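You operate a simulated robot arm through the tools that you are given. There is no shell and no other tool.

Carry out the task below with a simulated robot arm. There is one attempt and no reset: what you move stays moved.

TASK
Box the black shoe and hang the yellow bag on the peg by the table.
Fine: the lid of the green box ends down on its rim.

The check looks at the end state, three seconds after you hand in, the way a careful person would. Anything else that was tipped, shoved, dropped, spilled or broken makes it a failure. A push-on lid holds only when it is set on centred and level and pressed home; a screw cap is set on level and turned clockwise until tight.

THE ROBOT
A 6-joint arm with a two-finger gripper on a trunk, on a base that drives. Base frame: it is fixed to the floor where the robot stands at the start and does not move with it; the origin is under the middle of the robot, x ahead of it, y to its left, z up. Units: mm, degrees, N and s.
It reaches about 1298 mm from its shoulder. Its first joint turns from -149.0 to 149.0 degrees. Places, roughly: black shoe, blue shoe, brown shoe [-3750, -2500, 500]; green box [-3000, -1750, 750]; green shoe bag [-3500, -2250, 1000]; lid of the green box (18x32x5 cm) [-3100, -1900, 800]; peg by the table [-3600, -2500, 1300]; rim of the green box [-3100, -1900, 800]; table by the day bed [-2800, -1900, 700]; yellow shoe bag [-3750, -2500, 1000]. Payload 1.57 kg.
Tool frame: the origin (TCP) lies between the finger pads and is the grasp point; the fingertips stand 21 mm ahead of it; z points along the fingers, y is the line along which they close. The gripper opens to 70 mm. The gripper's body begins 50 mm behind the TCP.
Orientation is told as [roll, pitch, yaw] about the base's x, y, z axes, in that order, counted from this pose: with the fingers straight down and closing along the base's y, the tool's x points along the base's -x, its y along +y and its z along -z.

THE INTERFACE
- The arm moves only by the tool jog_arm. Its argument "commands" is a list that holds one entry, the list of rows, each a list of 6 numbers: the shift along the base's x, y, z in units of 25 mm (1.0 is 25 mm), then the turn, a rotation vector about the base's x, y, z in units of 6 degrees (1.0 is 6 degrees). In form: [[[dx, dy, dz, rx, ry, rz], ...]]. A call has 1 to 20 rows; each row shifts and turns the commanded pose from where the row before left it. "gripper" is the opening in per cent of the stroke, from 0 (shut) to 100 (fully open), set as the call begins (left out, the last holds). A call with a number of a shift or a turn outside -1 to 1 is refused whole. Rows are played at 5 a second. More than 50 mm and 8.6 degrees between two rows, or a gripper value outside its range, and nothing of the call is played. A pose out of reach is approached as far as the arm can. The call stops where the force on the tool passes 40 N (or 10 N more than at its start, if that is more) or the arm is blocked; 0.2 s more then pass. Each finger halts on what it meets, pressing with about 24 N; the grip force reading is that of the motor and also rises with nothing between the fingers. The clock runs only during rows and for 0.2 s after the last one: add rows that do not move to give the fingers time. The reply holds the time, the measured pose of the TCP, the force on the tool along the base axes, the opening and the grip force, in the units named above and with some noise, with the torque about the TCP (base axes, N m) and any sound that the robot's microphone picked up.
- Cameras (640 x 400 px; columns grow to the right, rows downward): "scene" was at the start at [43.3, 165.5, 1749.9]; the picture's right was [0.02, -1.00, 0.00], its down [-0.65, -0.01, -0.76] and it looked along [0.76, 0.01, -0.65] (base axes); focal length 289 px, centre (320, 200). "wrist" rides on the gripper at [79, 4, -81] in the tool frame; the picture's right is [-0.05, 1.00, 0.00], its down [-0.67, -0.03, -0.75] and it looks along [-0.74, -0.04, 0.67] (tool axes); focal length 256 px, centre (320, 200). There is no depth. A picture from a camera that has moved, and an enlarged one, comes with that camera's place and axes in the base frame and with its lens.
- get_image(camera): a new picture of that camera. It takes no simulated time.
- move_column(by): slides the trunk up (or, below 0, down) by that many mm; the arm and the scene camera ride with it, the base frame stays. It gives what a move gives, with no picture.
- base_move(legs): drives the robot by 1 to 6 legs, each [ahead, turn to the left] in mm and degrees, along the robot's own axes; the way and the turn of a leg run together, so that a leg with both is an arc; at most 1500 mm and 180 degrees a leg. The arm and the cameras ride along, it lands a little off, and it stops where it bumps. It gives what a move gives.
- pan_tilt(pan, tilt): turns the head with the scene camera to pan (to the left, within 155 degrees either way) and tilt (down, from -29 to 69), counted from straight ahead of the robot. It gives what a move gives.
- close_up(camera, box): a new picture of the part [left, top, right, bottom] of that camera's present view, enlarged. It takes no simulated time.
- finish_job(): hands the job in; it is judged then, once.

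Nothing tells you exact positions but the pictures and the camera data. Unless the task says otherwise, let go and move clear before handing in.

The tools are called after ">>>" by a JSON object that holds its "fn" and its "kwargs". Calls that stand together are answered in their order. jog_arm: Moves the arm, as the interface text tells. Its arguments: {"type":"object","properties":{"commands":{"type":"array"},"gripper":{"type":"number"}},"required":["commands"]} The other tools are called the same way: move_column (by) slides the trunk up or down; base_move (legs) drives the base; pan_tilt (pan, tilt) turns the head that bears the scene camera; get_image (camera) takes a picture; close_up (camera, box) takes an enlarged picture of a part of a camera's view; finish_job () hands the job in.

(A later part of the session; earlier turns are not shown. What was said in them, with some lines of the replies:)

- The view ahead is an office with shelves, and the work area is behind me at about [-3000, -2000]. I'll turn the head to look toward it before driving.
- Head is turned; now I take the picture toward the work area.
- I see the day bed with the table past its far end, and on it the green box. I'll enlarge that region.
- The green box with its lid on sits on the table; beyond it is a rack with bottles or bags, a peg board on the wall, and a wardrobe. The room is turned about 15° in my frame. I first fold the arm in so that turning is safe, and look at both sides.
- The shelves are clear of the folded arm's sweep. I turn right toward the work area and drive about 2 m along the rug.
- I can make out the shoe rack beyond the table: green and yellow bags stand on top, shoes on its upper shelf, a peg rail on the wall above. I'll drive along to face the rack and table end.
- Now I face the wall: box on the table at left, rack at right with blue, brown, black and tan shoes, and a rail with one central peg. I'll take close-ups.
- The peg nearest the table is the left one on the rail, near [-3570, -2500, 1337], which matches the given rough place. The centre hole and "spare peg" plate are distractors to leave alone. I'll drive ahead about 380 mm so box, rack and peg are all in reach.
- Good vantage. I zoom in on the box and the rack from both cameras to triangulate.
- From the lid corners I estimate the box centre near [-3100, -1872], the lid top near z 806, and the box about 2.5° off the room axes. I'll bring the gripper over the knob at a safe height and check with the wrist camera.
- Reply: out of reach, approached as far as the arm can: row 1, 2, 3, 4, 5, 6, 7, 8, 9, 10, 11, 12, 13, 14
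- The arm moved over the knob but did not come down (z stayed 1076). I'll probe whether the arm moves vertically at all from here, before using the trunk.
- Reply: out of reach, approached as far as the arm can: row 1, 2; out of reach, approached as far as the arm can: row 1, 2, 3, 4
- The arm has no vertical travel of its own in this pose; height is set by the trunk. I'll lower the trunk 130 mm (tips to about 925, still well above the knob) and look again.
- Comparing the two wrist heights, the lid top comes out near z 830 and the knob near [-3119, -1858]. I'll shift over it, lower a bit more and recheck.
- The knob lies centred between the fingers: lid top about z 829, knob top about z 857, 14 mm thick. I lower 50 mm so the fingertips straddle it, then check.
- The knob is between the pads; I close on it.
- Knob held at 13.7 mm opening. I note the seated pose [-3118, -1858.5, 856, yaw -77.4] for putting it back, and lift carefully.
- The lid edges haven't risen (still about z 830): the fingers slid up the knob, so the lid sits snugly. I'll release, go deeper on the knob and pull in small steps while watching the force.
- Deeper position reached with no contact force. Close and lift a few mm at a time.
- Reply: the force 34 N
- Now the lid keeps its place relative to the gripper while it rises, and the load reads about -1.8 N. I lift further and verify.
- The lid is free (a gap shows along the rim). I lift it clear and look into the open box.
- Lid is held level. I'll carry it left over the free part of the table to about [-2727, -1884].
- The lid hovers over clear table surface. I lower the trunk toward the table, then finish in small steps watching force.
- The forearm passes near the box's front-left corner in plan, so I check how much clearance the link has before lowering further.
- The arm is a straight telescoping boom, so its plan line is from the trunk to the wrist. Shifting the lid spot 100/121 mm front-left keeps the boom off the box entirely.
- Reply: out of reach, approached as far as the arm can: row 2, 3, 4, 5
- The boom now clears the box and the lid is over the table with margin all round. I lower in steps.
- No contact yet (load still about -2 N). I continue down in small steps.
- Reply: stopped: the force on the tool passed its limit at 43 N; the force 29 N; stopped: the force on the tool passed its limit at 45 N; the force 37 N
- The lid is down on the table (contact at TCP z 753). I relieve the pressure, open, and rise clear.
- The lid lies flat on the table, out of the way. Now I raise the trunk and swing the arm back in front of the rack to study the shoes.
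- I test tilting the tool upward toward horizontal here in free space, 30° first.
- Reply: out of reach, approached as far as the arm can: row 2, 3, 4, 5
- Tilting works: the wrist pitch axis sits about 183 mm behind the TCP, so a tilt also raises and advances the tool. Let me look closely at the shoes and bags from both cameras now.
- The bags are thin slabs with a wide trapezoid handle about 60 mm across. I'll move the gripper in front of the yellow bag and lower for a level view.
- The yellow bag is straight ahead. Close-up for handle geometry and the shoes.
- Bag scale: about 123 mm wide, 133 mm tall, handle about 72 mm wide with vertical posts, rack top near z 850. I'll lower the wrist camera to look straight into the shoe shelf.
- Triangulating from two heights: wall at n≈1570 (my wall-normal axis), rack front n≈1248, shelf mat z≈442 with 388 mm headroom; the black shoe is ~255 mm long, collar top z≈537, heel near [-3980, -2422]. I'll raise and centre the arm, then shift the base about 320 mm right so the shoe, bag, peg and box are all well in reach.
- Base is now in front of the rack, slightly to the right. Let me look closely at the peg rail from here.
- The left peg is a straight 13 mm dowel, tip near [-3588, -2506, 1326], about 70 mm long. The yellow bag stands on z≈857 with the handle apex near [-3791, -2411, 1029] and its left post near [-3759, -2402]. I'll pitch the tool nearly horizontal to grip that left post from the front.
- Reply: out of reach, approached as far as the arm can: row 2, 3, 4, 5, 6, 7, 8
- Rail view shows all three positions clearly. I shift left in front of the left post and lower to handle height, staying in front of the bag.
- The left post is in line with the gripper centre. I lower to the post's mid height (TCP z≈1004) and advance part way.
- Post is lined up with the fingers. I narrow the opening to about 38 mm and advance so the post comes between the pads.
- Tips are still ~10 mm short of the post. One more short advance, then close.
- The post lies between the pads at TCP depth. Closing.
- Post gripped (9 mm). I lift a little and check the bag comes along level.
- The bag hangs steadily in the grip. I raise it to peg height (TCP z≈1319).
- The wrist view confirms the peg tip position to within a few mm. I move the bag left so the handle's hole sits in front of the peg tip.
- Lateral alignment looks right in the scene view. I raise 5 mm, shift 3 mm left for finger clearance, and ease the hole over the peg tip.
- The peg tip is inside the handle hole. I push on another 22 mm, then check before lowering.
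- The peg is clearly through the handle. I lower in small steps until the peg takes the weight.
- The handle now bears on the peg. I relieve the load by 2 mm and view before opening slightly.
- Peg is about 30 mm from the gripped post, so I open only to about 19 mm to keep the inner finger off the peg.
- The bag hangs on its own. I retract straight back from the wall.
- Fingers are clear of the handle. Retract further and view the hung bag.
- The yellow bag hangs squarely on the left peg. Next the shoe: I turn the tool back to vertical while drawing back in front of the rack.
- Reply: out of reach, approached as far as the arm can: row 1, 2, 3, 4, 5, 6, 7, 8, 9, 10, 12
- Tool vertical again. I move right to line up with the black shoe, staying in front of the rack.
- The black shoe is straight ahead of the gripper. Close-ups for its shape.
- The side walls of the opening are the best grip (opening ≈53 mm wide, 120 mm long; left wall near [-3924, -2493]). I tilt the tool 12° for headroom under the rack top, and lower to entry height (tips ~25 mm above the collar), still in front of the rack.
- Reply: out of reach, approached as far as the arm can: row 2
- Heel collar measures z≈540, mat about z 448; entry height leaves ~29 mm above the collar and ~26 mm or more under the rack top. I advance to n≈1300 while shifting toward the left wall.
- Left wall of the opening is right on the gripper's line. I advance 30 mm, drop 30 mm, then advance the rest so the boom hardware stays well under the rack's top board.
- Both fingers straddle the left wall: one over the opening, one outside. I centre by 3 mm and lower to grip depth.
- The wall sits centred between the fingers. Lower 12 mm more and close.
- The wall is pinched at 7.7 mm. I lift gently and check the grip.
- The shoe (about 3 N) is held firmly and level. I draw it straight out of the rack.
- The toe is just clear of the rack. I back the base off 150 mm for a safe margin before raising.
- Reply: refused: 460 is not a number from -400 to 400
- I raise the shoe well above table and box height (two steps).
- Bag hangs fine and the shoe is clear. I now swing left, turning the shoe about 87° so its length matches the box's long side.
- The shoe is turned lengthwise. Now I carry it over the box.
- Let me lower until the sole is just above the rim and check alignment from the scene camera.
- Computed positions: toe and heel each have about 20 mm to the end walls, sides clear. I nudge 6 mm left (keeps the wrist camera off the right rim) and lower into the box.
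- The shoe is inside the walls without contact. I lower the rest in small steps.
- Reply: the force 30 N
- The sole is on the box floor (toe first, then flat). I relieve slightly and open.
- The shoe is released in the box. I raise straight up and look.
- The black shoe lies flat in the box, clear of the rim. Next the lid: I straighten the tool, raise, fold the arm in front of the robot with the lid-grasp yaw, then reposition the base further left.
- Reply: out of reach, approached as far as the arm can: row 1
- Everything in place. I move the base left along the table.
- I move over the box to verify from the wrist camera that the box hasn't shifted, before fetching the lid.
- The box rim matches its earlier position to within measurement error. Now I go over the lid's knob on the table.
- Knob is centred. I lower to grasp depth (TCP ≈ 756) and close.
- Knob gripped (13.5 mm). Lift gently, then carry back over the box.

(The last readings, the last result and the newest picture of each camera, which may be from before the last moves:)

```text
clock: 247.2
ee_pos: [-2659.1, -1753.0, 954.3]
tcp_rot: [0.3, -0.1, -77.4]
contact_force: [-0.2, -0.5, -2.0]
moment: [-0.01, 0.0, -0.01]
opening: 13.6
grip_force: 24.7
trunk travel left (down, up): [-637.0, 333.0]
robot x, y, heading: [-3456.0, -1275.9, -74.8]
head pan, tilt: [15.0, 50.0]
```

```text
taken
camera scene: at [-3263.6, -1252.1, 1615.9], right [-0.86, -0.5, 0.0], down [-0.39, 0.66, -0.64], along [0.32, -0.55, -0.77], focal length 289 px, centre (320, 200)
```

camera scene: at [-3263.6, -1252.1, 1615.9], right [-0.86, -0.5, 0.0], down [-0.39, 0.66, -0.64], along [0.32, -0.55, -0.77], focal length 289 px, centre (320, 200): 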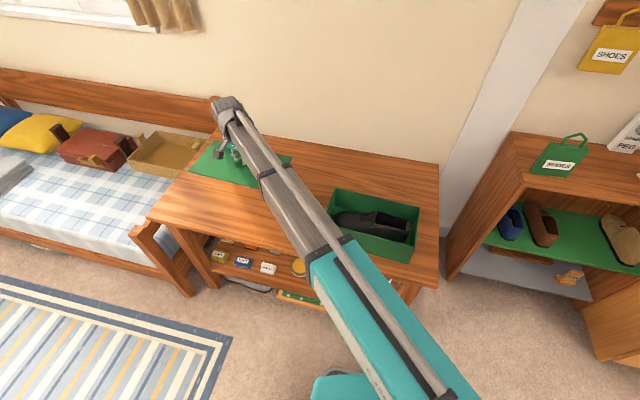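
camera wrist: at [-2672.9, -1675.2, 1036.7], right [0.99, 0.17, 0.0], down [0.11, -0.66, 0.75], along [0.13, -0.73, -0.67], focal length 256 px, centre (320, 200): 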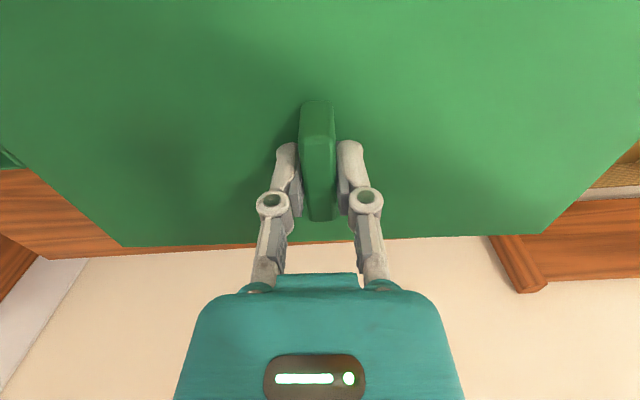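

Lid held level. Carry it to the recorded seated position above the box.

>>> {"fn": "jog_arm", "kwargs": {"commands": [[[-0.96505, -0.22095, 0, 0, 0, 0], [-0.96505, -0.22095, 0, 0, 0, 0], [-0.96505, -0.22095, 0, 0, 0, 0], [-0.96505, -0.22095, 0, 0, 0, 0], [-0.96505, -0.22095, 0, 0, 0, 0], [-0.96505, -0.22095, 0, 0, 0, 0], [-0.96505, -0.22095, 0, 0, 0, 0], [-0.96505, -0.22095, 0, 0, 0, 0], [-0.96505, -0.22095, 0, 0, 0, 0], [-0.96505, -0.22095, 0, 0, 0, 0], [-0.96505, -0.22095, 0, 0, 0, 0], [-0.96505, -0.22095, 0, 0, 0, 0], [-0.96505, -0.22095, 0, 0, 0, 0], [-0.96505, -0.22095, 0, 0, 0, 0], [-0.96505, -0.22095, 0, 0, 0, 0], [-0.96505, -0.22095, 0, 0, 0, 0], [-0.96505, -0.22095, 0, 0, 0, 0], [-0.96505, -0.22095, 0, 0, 0, 0], [-0.96505, -0.22095, 0, 0, 0, 0], [0, 0, 0, 0, 0, 0]]]}}

>>> {"fn": "get_image", "kwargs": {"camera": "wrist"}}

>>> {"fn": "get_image", "kwargs": {"camera": "scene"}}

```text
clock: 251.4
ee_pos: [-3116.8, -1859.3, 955.1]
tcp_rot: [0.4, -0.1, -77.4]
contact_force: [-0.5, -1.0, -1.3]
moment: [0.01, -0.01, 0.01]
opening: 13.8
grip_force: 24.6
trunk travel left (down, up): [-637.0, 333.0]
robot x, y, heading: [-3453.9, -1273.2, -74.9]
head pan, tilt: [15.0, 50.0]
```

```text
taken
camera wrist: at [-3131.8, -1780.8, 1036.9], right [0.99, 0.17, 0.01], down [0.11, -0.66, 0.75], along [0.13, -0.73, -0.67], focal length 256 px, centre (320, 200)
```

wrist: 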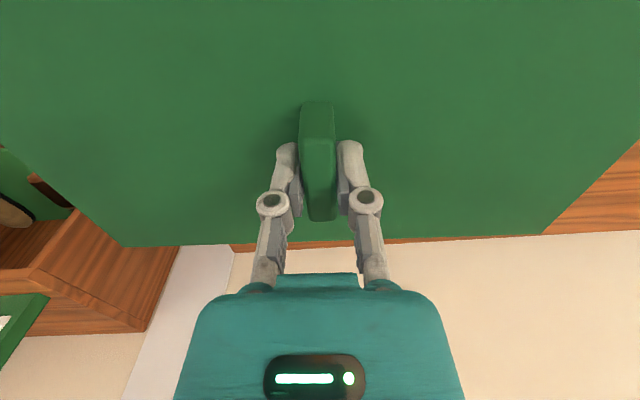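

```text
taken
camera scene: at [-3264.1, -1252.1, 1616.0], right [-0.86, -0.5, 0.0], down [-0.39, 0.66, -0.64], along [0.32, -0.55, -0.77], focal length 289 px, centre (320, 200)
```

scene: 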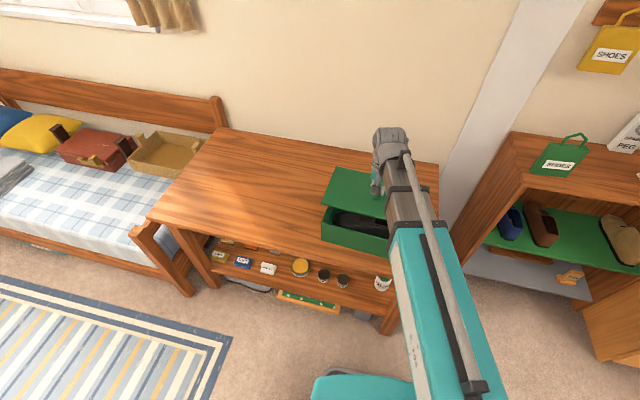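

Within a millimetre of the recorded seating position. I trim the last 0.6 mm, lower to just above the rim and inspect.

>>> {"fn": "jog_arm", "kwargs": {"commands": [[[0.02, 0.026, 0, 0, 0, 0], [0, 0, 0, 0, 0, 0]]]}}

>>> {"fn": "move_column", "kwargs": {"by": -65}}

>>> {"fn": "get_image", "kwargs": {"camera": "wrist"}}

>>> {"fn": "close_up", "kwargs": {"camera": "scene", "box": [290, 110, 450, 250]}}

```text
clock: 252.0
ee_pos: [-3115.8, -1858.1, 956.1]
tcp_rot: [0.4, -0.2, -77.5]
contact_force: [0.6, -0.1, -2.3]
moment: [0.02, -0.02, 0.02]
opening: 13.8
grip_force: 23.8
trunk travel left (down, up): [-637.0, 333.0]
robot x, y, heading: [-3457.0, -1274.5, -74.7]
head pan, tilt: [15.0, 50.0]
```

```text
clock: 253.0
ee_pos: [-3115.6, -1857.2, 890.9]
tcp_rot: [0.3, -0.2, -77.4]
contact_force: [0.8, 0.4, -1.7]
moment: [-0.02, 0.02, 0.01]
opening: 13.6
grip_force: 24.4
trunk travel left (down, up): [-572.0, 398.0]
robot x, y, heading: [-3451.3, -1272.7, -74.5]
head pan, tilt: [15.0, 50.0]
```

```text
taken
camera wrist: at [-3130.6, -1779.4, 971.9], right [0.99, 0.17, 0.01], down [0.11, -0.66, 0.75], along [0.13, -0.73, -0.67], focal length 256 px, centre (320, 200)
```

wrist: 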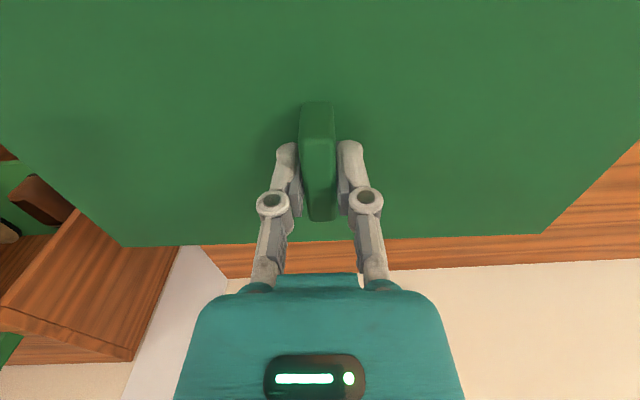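

```text
2.86 times, centred on (370, 180) of scene
camera zoom: at [-3263.9, -1252.0, 1551.0], right [-0.86, -0.5, 0.0], down [-0.39, 0.66, -0.64], along [0.32, -0.55, -0.77], focal length 826 px, centre (177, 257)
```

zoom: 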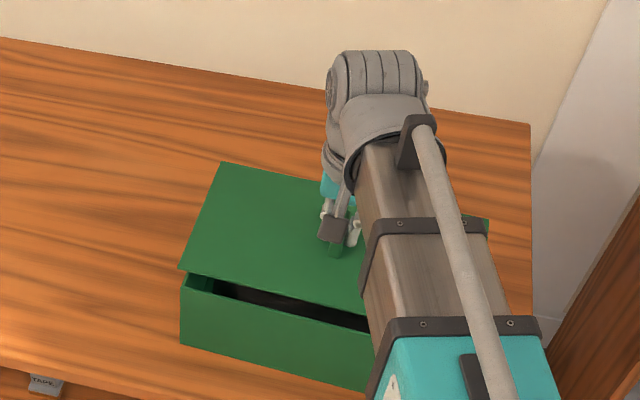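

Looks centred over the rim. I trim the sub-millimetre offset and lower stepwise, watching force and height.

>>> {"fn": "jog_arm", "kwargs": {"commands": [[[-0.02, -0.02, 0, 0, 0, 0], [0, 0, 0, 0, 0, 0]]]}}

>>> {"fn": "move_column", "kwargs": {"by": -14}}

>>> {"fn": "get_image", "kwargs": {"camera": "wrist"}}

>>> {"fn": "close_up", "kwargs": {"camera": "scene", "box": [290, 100, 450, 240]}}

```text
clock: 253.6
ee_pos: [-3117.2, -1857.4, 889.7]
tcp_rot: [0.2, -0.1, -77.4]
contact_force: [0.9, 0.5, -1.9]
moment: [-0.04, 0.01, 0.0]
opening: 13.8
grip_force: 23.4
trunk travel left (down, up): [-572.0, 398.0]
robot x, y, heading: [-3453.6, -1275.8, -74.8]
head pan, tilt: [15.0, 50.0]
```

```text
clock: 254.2
ee_pos: [-3116.1, -1857.1, 877.0]
tcp_rot: [0.3, -0.1, -77.4]
contact_force: [-1.0, 0.5, -1.7]
moment: [-0.02, 0.0, -0.01]
opening: 13.7
grip_force: 23.7
trunk travel left (down, up): [-558.0, 412.0]
robot x, y, heading: [-3455.6, -1275.1, -74.7]
head pan, tilt: [15.0, 50.0]
```

```text
taken
camera wrist: at [-3131.0, -1779.7, 957.8], right [0.99, 0.17, 0.01], down [0.11, -0.66, 0.75], along [0.13, -0.73, -0.67], focal length 256 px, centre (320, 200)
```

wrist: 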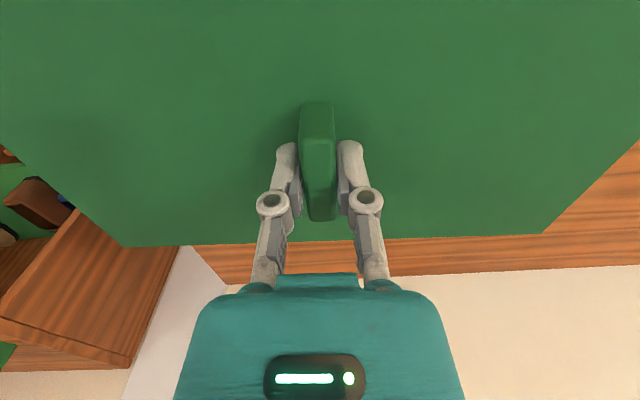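

```text
2.86 times, centred on (370, 170) of scene
camera zoom: at [-3263.9, -1252.0, 1536.9], right [-0.86, -0.5, 0.0], down [-0.39, 0.66, -0.64], along [0.32, -0.55, -0.77], focal length 826 px, centre (177, 286)
```

zoom: 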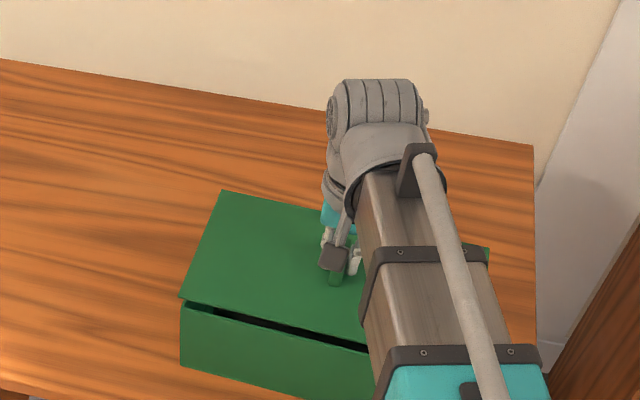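

>>> {"fn": "move_column", "kwargs": {"by": -6}}

>>> {"fn": "move_column", "kwargs": {"by": -4}}

>>> {"fn": "move_column", "kwargs": {"by": -3}}

>>> {"fn": "close_up", "kwargs": {"camera": "scene", "box": [290, 100, 450, 240]}}

```text
clock: 254.8
ee_pos: [-3116.2, -1858.0, 870.4]
tcp_rot: [0.3, -0.1, -77.3]
contact_force: [0.4, 0.4, -1.8]
moment: [0.0, 0.0, 0.01]
opening: 13.6
grip_force: 24.7
trunk travel left (down, up): [-552.0, 418.0]
robot x, y, heading: [-3452.2, -1275.4, -74.7]
head pan, tilt: [15.0, 50.0]
```

```text
clock: 255.3
ee_pos: [-3117.5, -1858.3, 867.4]
tcp_rot: [0.2, -0.1, -77.4]
contact_force: [0.3, -0.3, -1.2]
moment: [-0.03, -0.01, 0.02]
opening: 13.4
grip_force: 24.3
trunk travel left (down, up): [-548.0, 422.0]
robot x, y, heading: [-3453.5, -1271.3, -74.9]
head pan, tilt: [15.0, 50.0]
```

```text
clock: 255.8
ee_pos: [-3115.7, -1858.3, 863.3]
tcp_rot: [0.3, -0.1, -77.5]
contact_force: [0.7, 0.4, -1.4]
moment: [-0.02, -0.03, 0.01]
opening: 13.6
grip_force: 23.6
trunk travel left (down, up): [-545.0, 425.0]
robot x, y, heading: [-3456.1, -1271.7, -74.7]
head pan, tilt: [15.0, 50.0]
```

```text
2.86 times, centred on (370, 170) of scene
camera zoom: at [-3263.8, -1252.0, 1523.9], right [-0.86, -0.5, 0.0], down [-0.39, 0.66, -0.64], along [0.32, -0.55, -0.77], focal length 826 px, centre (177, 286)
```

zoom: 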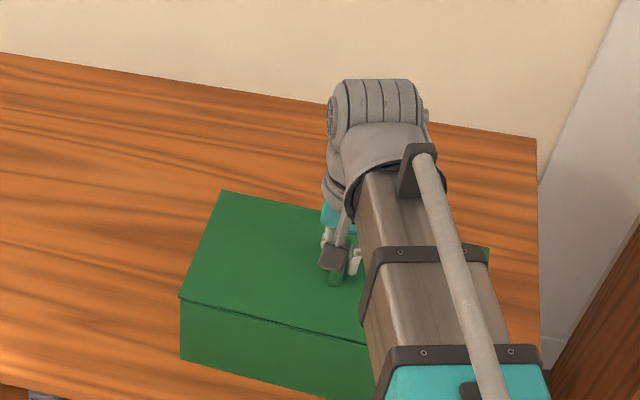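

Almost down, still no contact. Continue in 2 mm steps.

>>> {"fn": "move_column", "kwargs": {"by": -2}}

>>> {"fn": "move_column", "kwargs": {"by": -2}}

>>> {"fn": "move_column", "kwargs": {"by": -2}}

>>> {"fn": "move_column", "kwargs": {"by": -2}}

>>> {"fn": "get_image", "kwargs": {"camera": "wrist"}}

>>> {"fn": "close_up", "kwargs": {"camera": "scene", "box": [290, 100, 450, 240]}}

```text
clock: 256.4
ee_pos: [-3116.7, -1856.8, 861.7]
tcp_rot: [0.4, -0.1, -77.4]
contact_force: [0.2, 0.2, -2.6]
moment: [0.02, -0.02, 0.0]
opening: 13.7
grip_force: 23.7
trunk travel left (down, up): [-543.0, 427.0]
robot x, y, heading: [-3459.4, -1276.8, -74.6]
head pan, tilt: [15.0, 50.0]
```

```text
clock: 256.9
ee_pos: [-3116.2, -1857.5, 859.3]
tcp_rot: [0.3, -0.1, -77.5]
contact_force: [0.4, -0.6, -2.1]
moment: [0.01, 0.0, 0.01]
opening: 13.8
grip_force: 23.9
trunk travel left (down, up): [-541.0, 429.0]
robot x, y, heading: [-3456.3, -1273.7, -74.7]
head pan, tilt: [15.0, 50.0]
```

```text
clock: 257.4
ee_pos: [-3116.1, -1857.9, 857.8]
tcp_rot: [0.4, -0.2, -77.3]
contact_force: [0.9, -1.7, 5.8]
moment: [0.21, 0.04, 0.02]
opening: 13.8
grip_force: 24.4
trunk travel left (down, up): [-539.0, 431.0]
robot x, y, heading: [-3459.1, -1274.3, -74.6]
head pan, tilt: [15.0, 50.0]
```

```text
clock: 257.9
ee_pos: [-3117.2, -1857.8, 856.2]
tcp_rot: [0.3, -0.2, -77.4]
contact_force: [2.4, -4.3, 19.9]
moment: [-0.08, -0.04, -0.02]
opening: 13.7
grip_force: 24.0
trunk travel left (down, up): [-537.0, 433.0]
robot x, y, heading: [-3459.8, -1272.7, -74.8]
head pan, tilt: [15.0, 50.0]
```

```text
taken
camera wrist: at [-3131.2, -1779.1, 937.7], right [0.99, 0.17, 0.01], down [0.11, -0.66, 0.75], along [0.13, -0.74, -0.66], focal length 256 px, centre (320, 200)
```

wrist: 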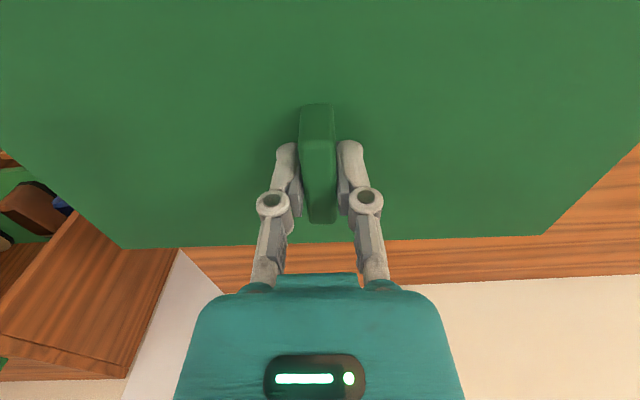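

```text
2.86 times, centred on (370, 170) of scene
camera zoom: at [-3264.5, -1250.7, 1516.2], right [-0.86, -0.5, 0.0], down [-0.39, 0.66, -0.64], along [0.32, -0.56, -0.77], focal length 826 px, centre (177, 286)
```

zoom: 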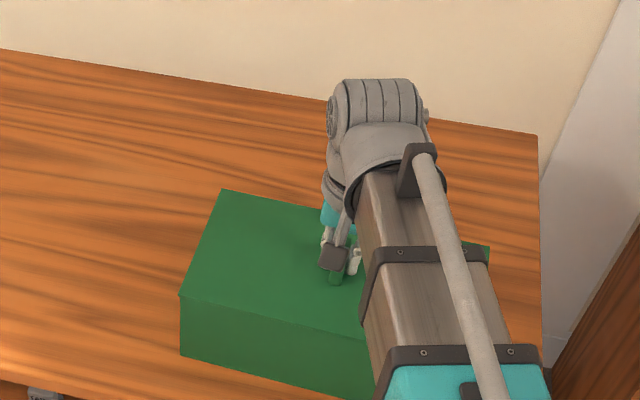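

Contact came exactly at the expected seated height (857.8) and the gap is closed. I press down firmly to be sure it is home.

>>> {"fn": "move_column", "kwargs": {"by": -3}}

>>> {"fn": "move_column", "kwargs": {"by": -2}}

>>> {"fn": "close_up", "kwargs": {"camera": "scene", "box": [290, 100, 450, 240]}}

```text
clock: 258.4
ee_pos: [-3117.2, -1856.2, 853.9]
tcp_rot: [0.3, -0.1, -77.4]
contact_force: [1.3, 1.5, 29.4]
moment: [0.0, 0.08, -0.01]
opening: 13.8
grip_force: 24.5
trunk travel left (down, up): [-534.0, 436.0]
robot x, y, heading: [-3456.2, -1274.1, -74.7]
head pan, tilt: [15.0, 50.0]
stopped: the force on the tool passed its limit at 43 N (the readings are from after the stop); the commanded pose is now the measured one
```

```text
clock: 258.7
ee_pos: [-3117.5, -1856.5, 855.4]
tcp_rot: [0.4, -0.3, -77.4]
contact_force: [1.4, 2.2, 33.5]
moment: [-0.08, 0.06, -0.02]
opening: 13.6
grip_force: 24.1
trunk travel left (down, up): [-534.0, 436.0]
robot x, y, heading: [-3458.2, -1274.5, -74.8]
head pan, tilt: [15.0, 50.0]
stopped: the force on the tool passed its limit at 45 N (the readings are from after the stop); the commanded pose is now the measured one
```

```text
2.86 times, centred on (370, 170) of scene
camera zoom: at [-3265.3, -1249.0, 1513.5], right [-0.86, -0.5, 0.0], down [-0.39, 0.66, -0.64], along [0.33, -0.56, -0.76], focal length 826 px, centre (177, 286)
```

zoom: 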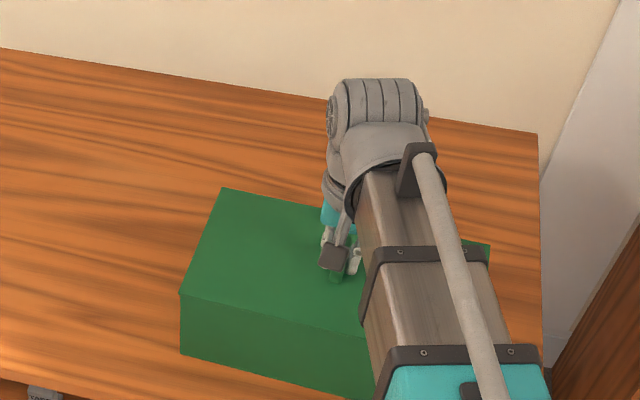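

Pressed with over 40 N; the lid sits flush. I relieve, open the gripper and rise clear.

>>> {"fn": "move_column", "kwargs": {"by": 2}}

>>> {"fn": "jog_arm", "kwargs": {"commands": [[[0, 0, 0, 0, 0, 0], [0, 0, 0, 0, 0, 0], [0, 0, 0, 0, 0, 0], [0, 0, 0, 0, 0, 0], [0, 0, 0, 0, 0, 0]]], "gripper": 100}}

>>> {"fn": "get_image", "kwargs": {"camera": "wrist"}}

```text
clock: 259.2
ee_pos: [-3116.5, -1857.2, 855.7]
tcp_rot: [0.3, -0.1, -77.5]
contact_force: [-1.5, 3.8, 2.3]
moment: [0.01, 0.09, -0.27]
opening: 13.7
grip_force: 24.0
trunk travel left (down, up): [-536.0, 434.0]
robot x, y, heading: [-3452.4, -1275.4, -74.8]
head pan, tilt: [15.0, 50.0]
```

```text
clock: 260.4
ee_pos: [-3116.0, -1857.8, 854.7]
tcp_rot: [0.3, -0.1, -77.3]
contact_force: [0.3, 0.0, -0.7]
moment: [0.03, 0.0, 0.04]
opening: 69.9
grip_force: 0.0
trunk travel left (down, up): [-536.0, 434.0]
robot x, y, heading: [-3454.2, -1273.8, -74.8]
head pan, tilt: [15.0, 50.0]
```

```text
taken
camera wrist: at [-3130.6, -1780.4, 936.0], right [0.99, 0.17, 0.01], down [0.11, -0.66, 0.75], along [0.13, -0.74, -0.67], focal length 256 px, centre (320, 200)
```

wrist: 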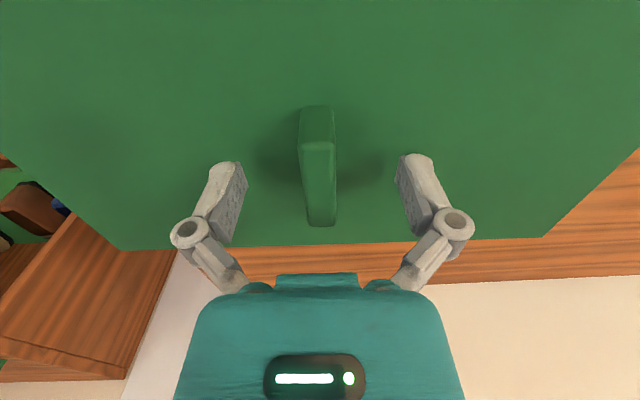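

Lid stays seated. I raise clear and inspect all round.

>>> {"fn": "move_column", "kwargs": {"by": 230}}

>>> {"fn": "get_image", "kwargs": {"camera": "wrist"}}

>>> {"fn": "close_up", "kwargs": {"camera": "scene", "box": [280, 130, 460, 280]}}

```text
clock: 262.9
ee_pos: [-3115.0, -1858.0, 1084.2]
tcp_rot: [0.4, 0.0, -77.5]
contact_force: [0.0, 0.4, -0.3]
moment: [-0.01, -0.06, 0.0]
opening: 70.1
grip_force: 0.0
trunk travel left (down, up): [-766.0, 204.0]
robot x, y, heading: [-3458.1, -1272.8, -74.7]
head pan, tilt: [15.0, 50.0]
```

```text
taken
camera wrist: at [-3130.6, -1780.4, 1166.0], right [0.99, 0.17, 0.01], down [0.11, -0.66, 0.75], along [0.13, -0.74, -0.67], focal length 256 px, centre (320, 200)
```

wrist: 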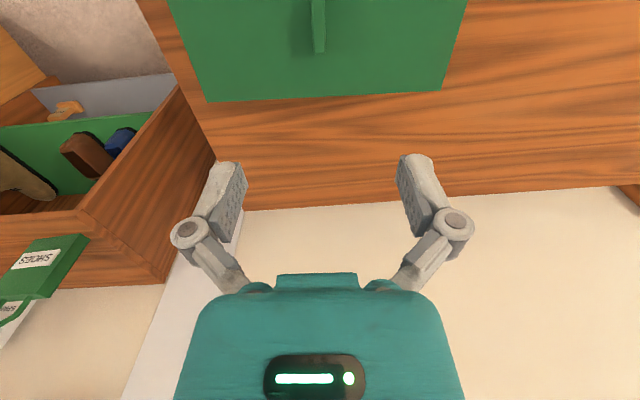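

```text
2.67 times, centred on (370, 205) of scene
camera zoom: at [-3263.8, -1252.0, 1745.1], right [-0.86, -0.5, 0.0], down [-0.39, 0.66, -0.64], along [0.32, -0.55, -0.77], focal length 771 px, centre (187, 187)
```

zoom: 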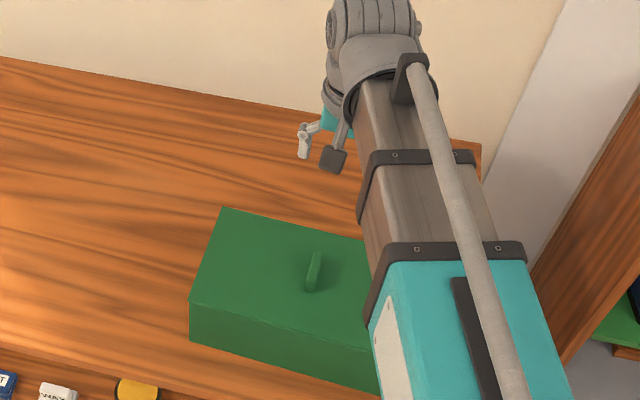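

Lid looks flush and level. I pull the arm aside to check everything with an unobstructed view.

>>> {"fn": "jog_arm", "kwargs": {"commands": [[[-0.96, 0.1, 0, 0, 0, 0], [-0.96, 0.1, 0, 0, 0, 0], [-0.96, 0.1, 0, 0, 0, 0], [-0.96, 0.1, 0, 0, 0, 0], [-0.96, 0.1, 0, 0, 0, 0], [-0.96, 0.1, 0, 0, 0, 0], [-0.96, 0.1, 0, 0, 0, 0], [-0.96, -0.1, 0, 0, 0, 0], [-0.96, -0.1, 0, 0, 0, 0], [-0.96, -0.1, 0, 0, 0, 0], [-0.96, -0.1, 0, 0, 0, 0], [-0.96, -0.1, 0, 0, 0, 0]]]}}

>>> {"fn": "get_image", "kwargs": {"camera": "scene"}}

>>> {"fn": "close_up", "kwargs": {"camera": "scene", "box": [300, 170, 440, 300]}}

>>> {"fn": "pan_tilt", "kwargs": {"pan": -10, "tilt": 30}}

>>> {"fn": "get_image", "kwargs": {"camera": "scene"}}

```text
clock: 265.5
ee_pos: [-3405.3, -1852.1, 1084.5]
tcp_rot: [0.4, -0.1, -77.5]
contact_force: [0.2, -0.6, 0.1]
moment: [-0.03, -0.02, 0.02]
opening: 69.8
grip_force: 0.1
trunk travel left (down, up): [-766.0, 204.0]
robot x, y, heading: [-3455.5, -1273.3, -74.6]
head pan, tilt: [15.0, 50.0]
```

```text
taken
camera scene: at [-3264.1, -1251.9, 1745.2], right [-0.86, -0.5, 0.0], down [-0.39, 0.66, -0.64], along [0.32, -0.55, -0.77], focal length 289 px, centre (320, 200)
```

scene: 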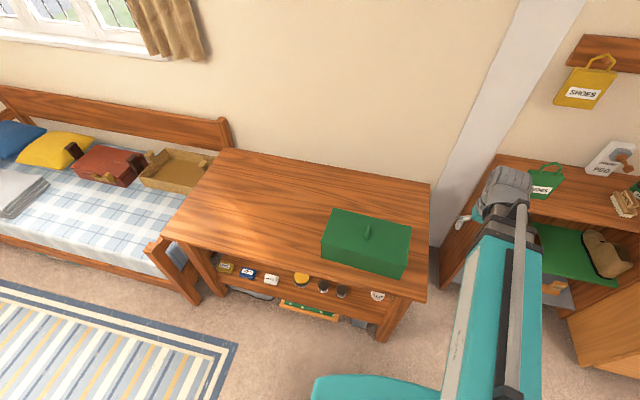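

```text
3.08 times, centred on (370, 235) of scene
camera zoom: at [-3264.1, -1251.9, 1745.2], right [-0.86, -0.5, 0.0], down [-0.39, 0.66, -0.64], along [0.32, -0.55, -0.77], focal length 890 px, centre (166, 92)
```

zoom: 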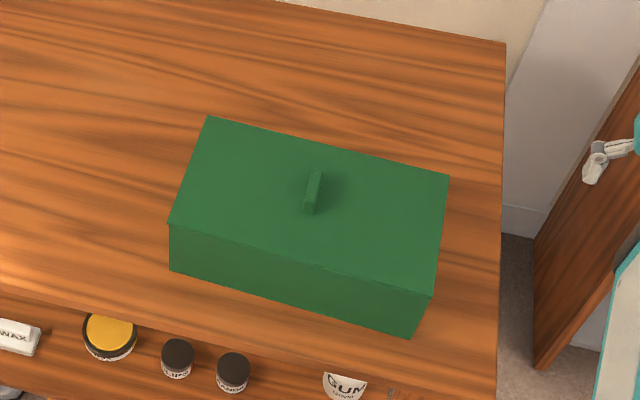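

```text
clock: 266.4
ee_pos: [-3404.1, -1853.2, 1085.3]
tcp_rot: [0.4, -0.1, -77.5]
contact_force: [0.5, -0.2, 0.0]
moment: [0.0, 0.0, 0.01]
opening: 69.8
grip_force: 0.1
trunk travel left (down, up): [-766.0, 204.0]
robot x, y, heading: [-3460.6, -1276.2, -74.9]
head pan, tilt: [-10.0, 30.0]
```

```text
taken
camera scene: at [-3294.4, -1275.5, 1774.6], right [-1.0, -0.09, 0.0], down [-0.05, 0.5, -0.87], along [0.08, -0.86, -0.5], focal length 289 px, centre (320, 200)
```

scene: 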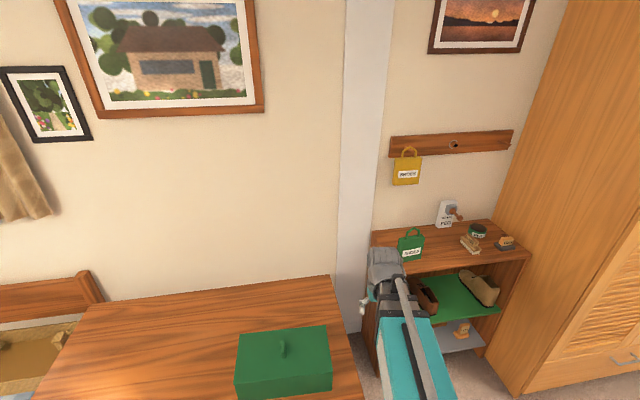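

Bag and rack look good. I want a closer look at the lid seam from a lower angle, so I drop the trunk and zoom in.

>>> {"fn": "move_column", "kwargs": {"by": -150}}

>>> {"fn": "pan_tilt", "kwargs": {"pan": 15, "tilt": 40}}

>>> {"fn": "get_image", "kwargs": {"camera": "scene"}}

>>> {"fn": "close_up", "kwargs": {"camera": "scene", "box": [300, 200, 440, 310]}}

```text
clock: 268.1
ee_pos: [-3404.6, -1852.3, 934.9]
tcp_rot: [0.2, -0.1, -77.4]
contact_force: [-0.2, -0.1, -0.3]
moment: [-0.02, 0.0, -0.01]
opening: 69.8
grip_force: 0.0
trunk travel left (down, up): [-616.0, 354.0]
robot x, y, heading: [-3457.2, -1277.0, -74.8]
head pan, tilt: [-10.0, 30.0]
```

```text
clock: 269.0
ee_pos: [-3405.5, -1852.7, 935.0]
tcp_rot: [0.3, 0.0, -77.3]
contact_force: [-0.3, -0.1, 0.5]
moment: [0.0, 0.02, 0.0]
opening: 69.8
grip_force: 0.0
trunk travel left (down, up): [-616.0, 354.0]
robot x, y, heading: [-3455.5, -1274.0, -75.0]
head pan, tilt: [15.0, 40.0]
```

```text
taken
camera scene: at [-3259.9, -1258.9, 1609.4], right [-0.86, -0.5, 0.0], down [-0.32, 0.56, -0.77], along [0.39, -0.66, -0.64], focal length 289 px, centre (320, 200)
```

scene: 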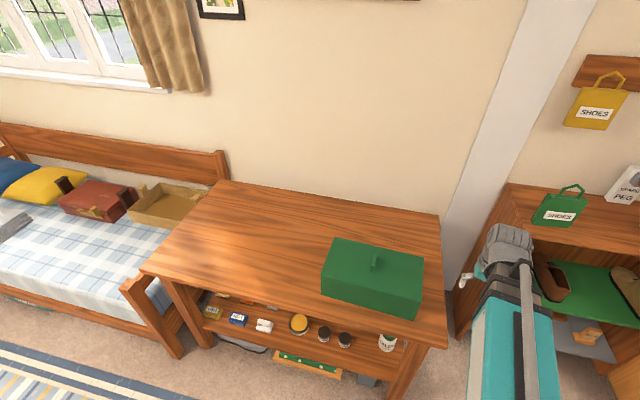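

```text
3.64 times, centred on (370, 255) of scene
camera zoom: at [-3259.9, -1258.9, 1609.4], right [-0.86, -0.5, 0.0], down [-0.32, 0.56, -0.77], along [0.39, -0.66, -0.64], focal length 1052 px, centre (138, 0)
```

zoom: 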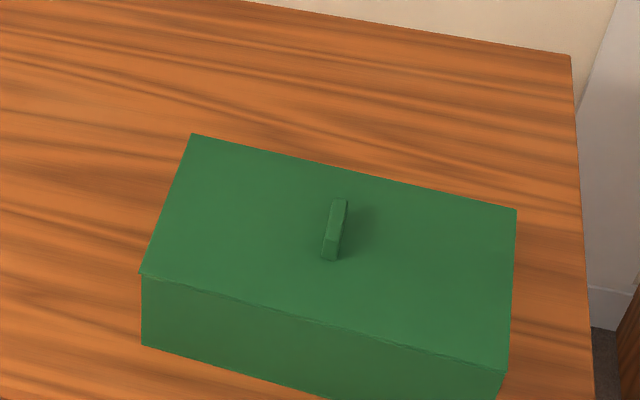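

>>> {"fn": "close_up", "kwargs": {"camera": "scene", "box": [315, 260, 375, 300]}}

>>> {"fn": "close_up", "kwargs": {"camera": "scene", "box": [370, 250, 430, 320]}}

```text
10.00 times, centred on (345, 280) of scene
camera zoom: at [-3259.9, -1258.9, 1609.4], right [-0.86, -0.5, 0.0], down [-0.32, 0.56, -0.77], along [0.39, -0.66, -0.64], focal length 2892 px, centre (70, -600)
```

zoom: 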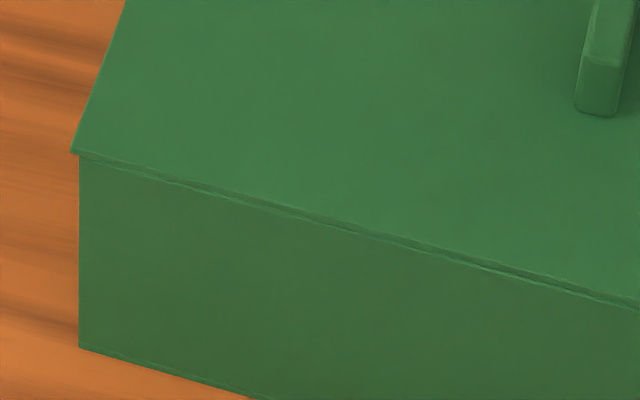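

```text
5.71 times, centred on (400, 285) of scene
camera zoom: at [-3259.9, -1258.9, 1609.4], right [-0.86, -0.5, 0.0], down [-0.32, 0.56, -0.77], along [0.39, -0.66, -0.64], focal length 1652 px, centre (-137, -286)
```

zoom: 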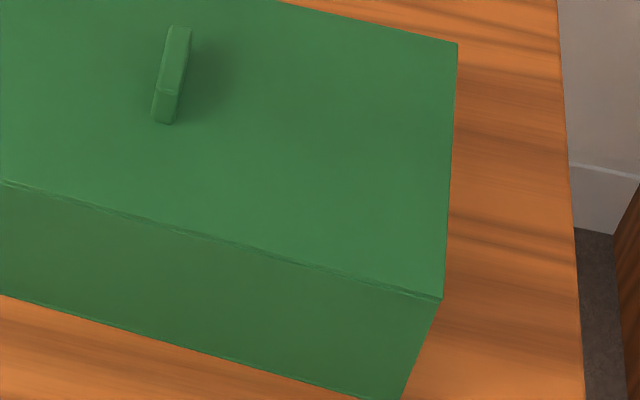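

The seam is even along the front and the lid height matches the original to within 1 mm. One last check of the bag, rack and other items.

>>> {"fn": "move_column", "kwargs": {"by": 150}}

>>> {"fn": "pan_tilt", "kwargs": {"pan": -25, "tilt": 30}}

>>> {"fn": "get_image", "kwargs": {"camera": "scene"}}

>>> {"fn": "close_up", "kwargs": {"camera": "scene", "box": [280, 110, 460, 250]}}

```text
clock: 270.8
ee_pos: [-3404.2, -1851.3, 1084.0]
tcp_rot: [0.3, -0.1, -77.4]
contact_force: [0.2, -0.5, 0.0]
moment: [-0.03, -0.02, -0.02]
opening: 69.9
grip_force: 0.1
trunk travel left (down, up): [-766.0, 204.0]
robot x, y, heading: [-3453.5, -1274.8, -74.9]
head pan, tilt: [15.0, 40.0]
```

```text
clock: 271.8
ee_pos: [-3404.5, -1852.4, 1085.8]
tcp_rot: [0.3, -0.1, -77.4]
contact_force: [-0.6, -0.1, -0.4]
moment: [-0.06, 0.0, 0.01]
opening: 70.2
grip_force: 0.2
trunk travel left (down, up): [-766.0, 204.0]
robot x, y, heading: [-3454.7, -1276.9, -75.2]
head pan, tilt: [-25.0, 30.0]
```

```text
taken
camera scene: at [-3317.9, -1274.6, 1774.7], right [-0.99, 0.17, 0.0], down [0.08, 0.49, -0.87], along [-0.14, -0.85, -0.5], focal length 289 px, centre (320, 200)
```

scene: 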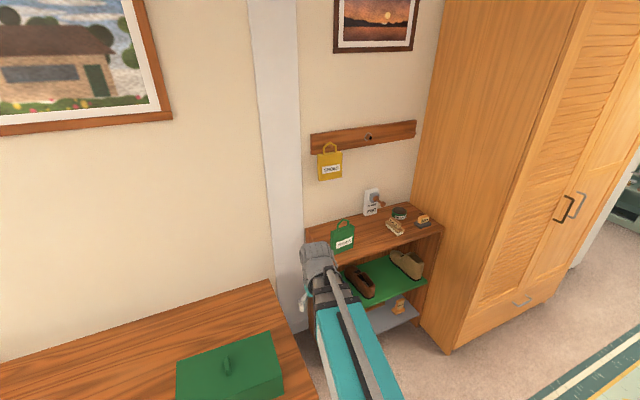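

```text
2.86 times, centred on (370, 180) of scene
camera zoom: at [-3317.9, -1274.6, 1774.7], right [-0.99, 0.17, 0.0], down [0.08, 0.49, -0.87], along [-0.14, -0.85, -0.5], focal length 826 px, centre (177, 257)
```

zoom: 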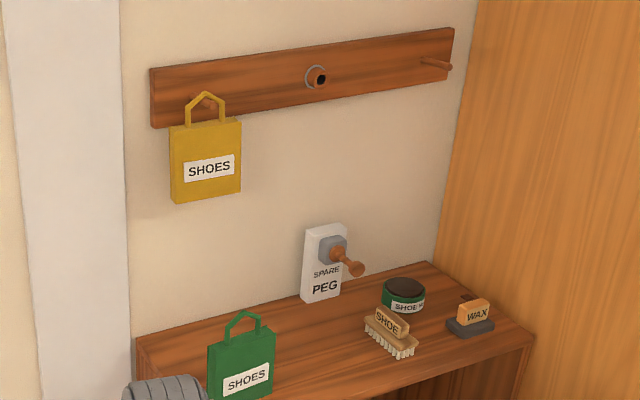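

The black shoe is in the green box with its lid flush and level. The yellow bag hangs on the peg nearest the table, and everything else I can see is as it was. The arm is empty and clear, so I hand in.

>>> {"fn": "finish_job", "kwargs": {}}

```text
The job is handed in.
```

The black shoe is in the green box with its lid down on the rim. The yellow bag hangs on the peg nearest the table. I've handed the job in and haven't seen a verdict.

- **Shoe:** it lies flat on the box floor, clear of the walls and rim.
- **Lid:** I set it back where it came off and pressed it down with just over 40 N. The seam along the front looks even, and the lid's height matches the original to within about 1 mm.
- **Bag:** it hangs from its handle on the left-hand peg of the rail, and it stayed put after I let go.
- **Everything else:** in my last views the green bag, the spare peg and the shoe-care items were where they started. The only other things I touched were the lid, set on the table for a while, and the box itself. The blue shoe was hidden behind the arm in the last pictures, but it was undisturbed when last seen.

The arm was empty and clear of everything when I handed in.
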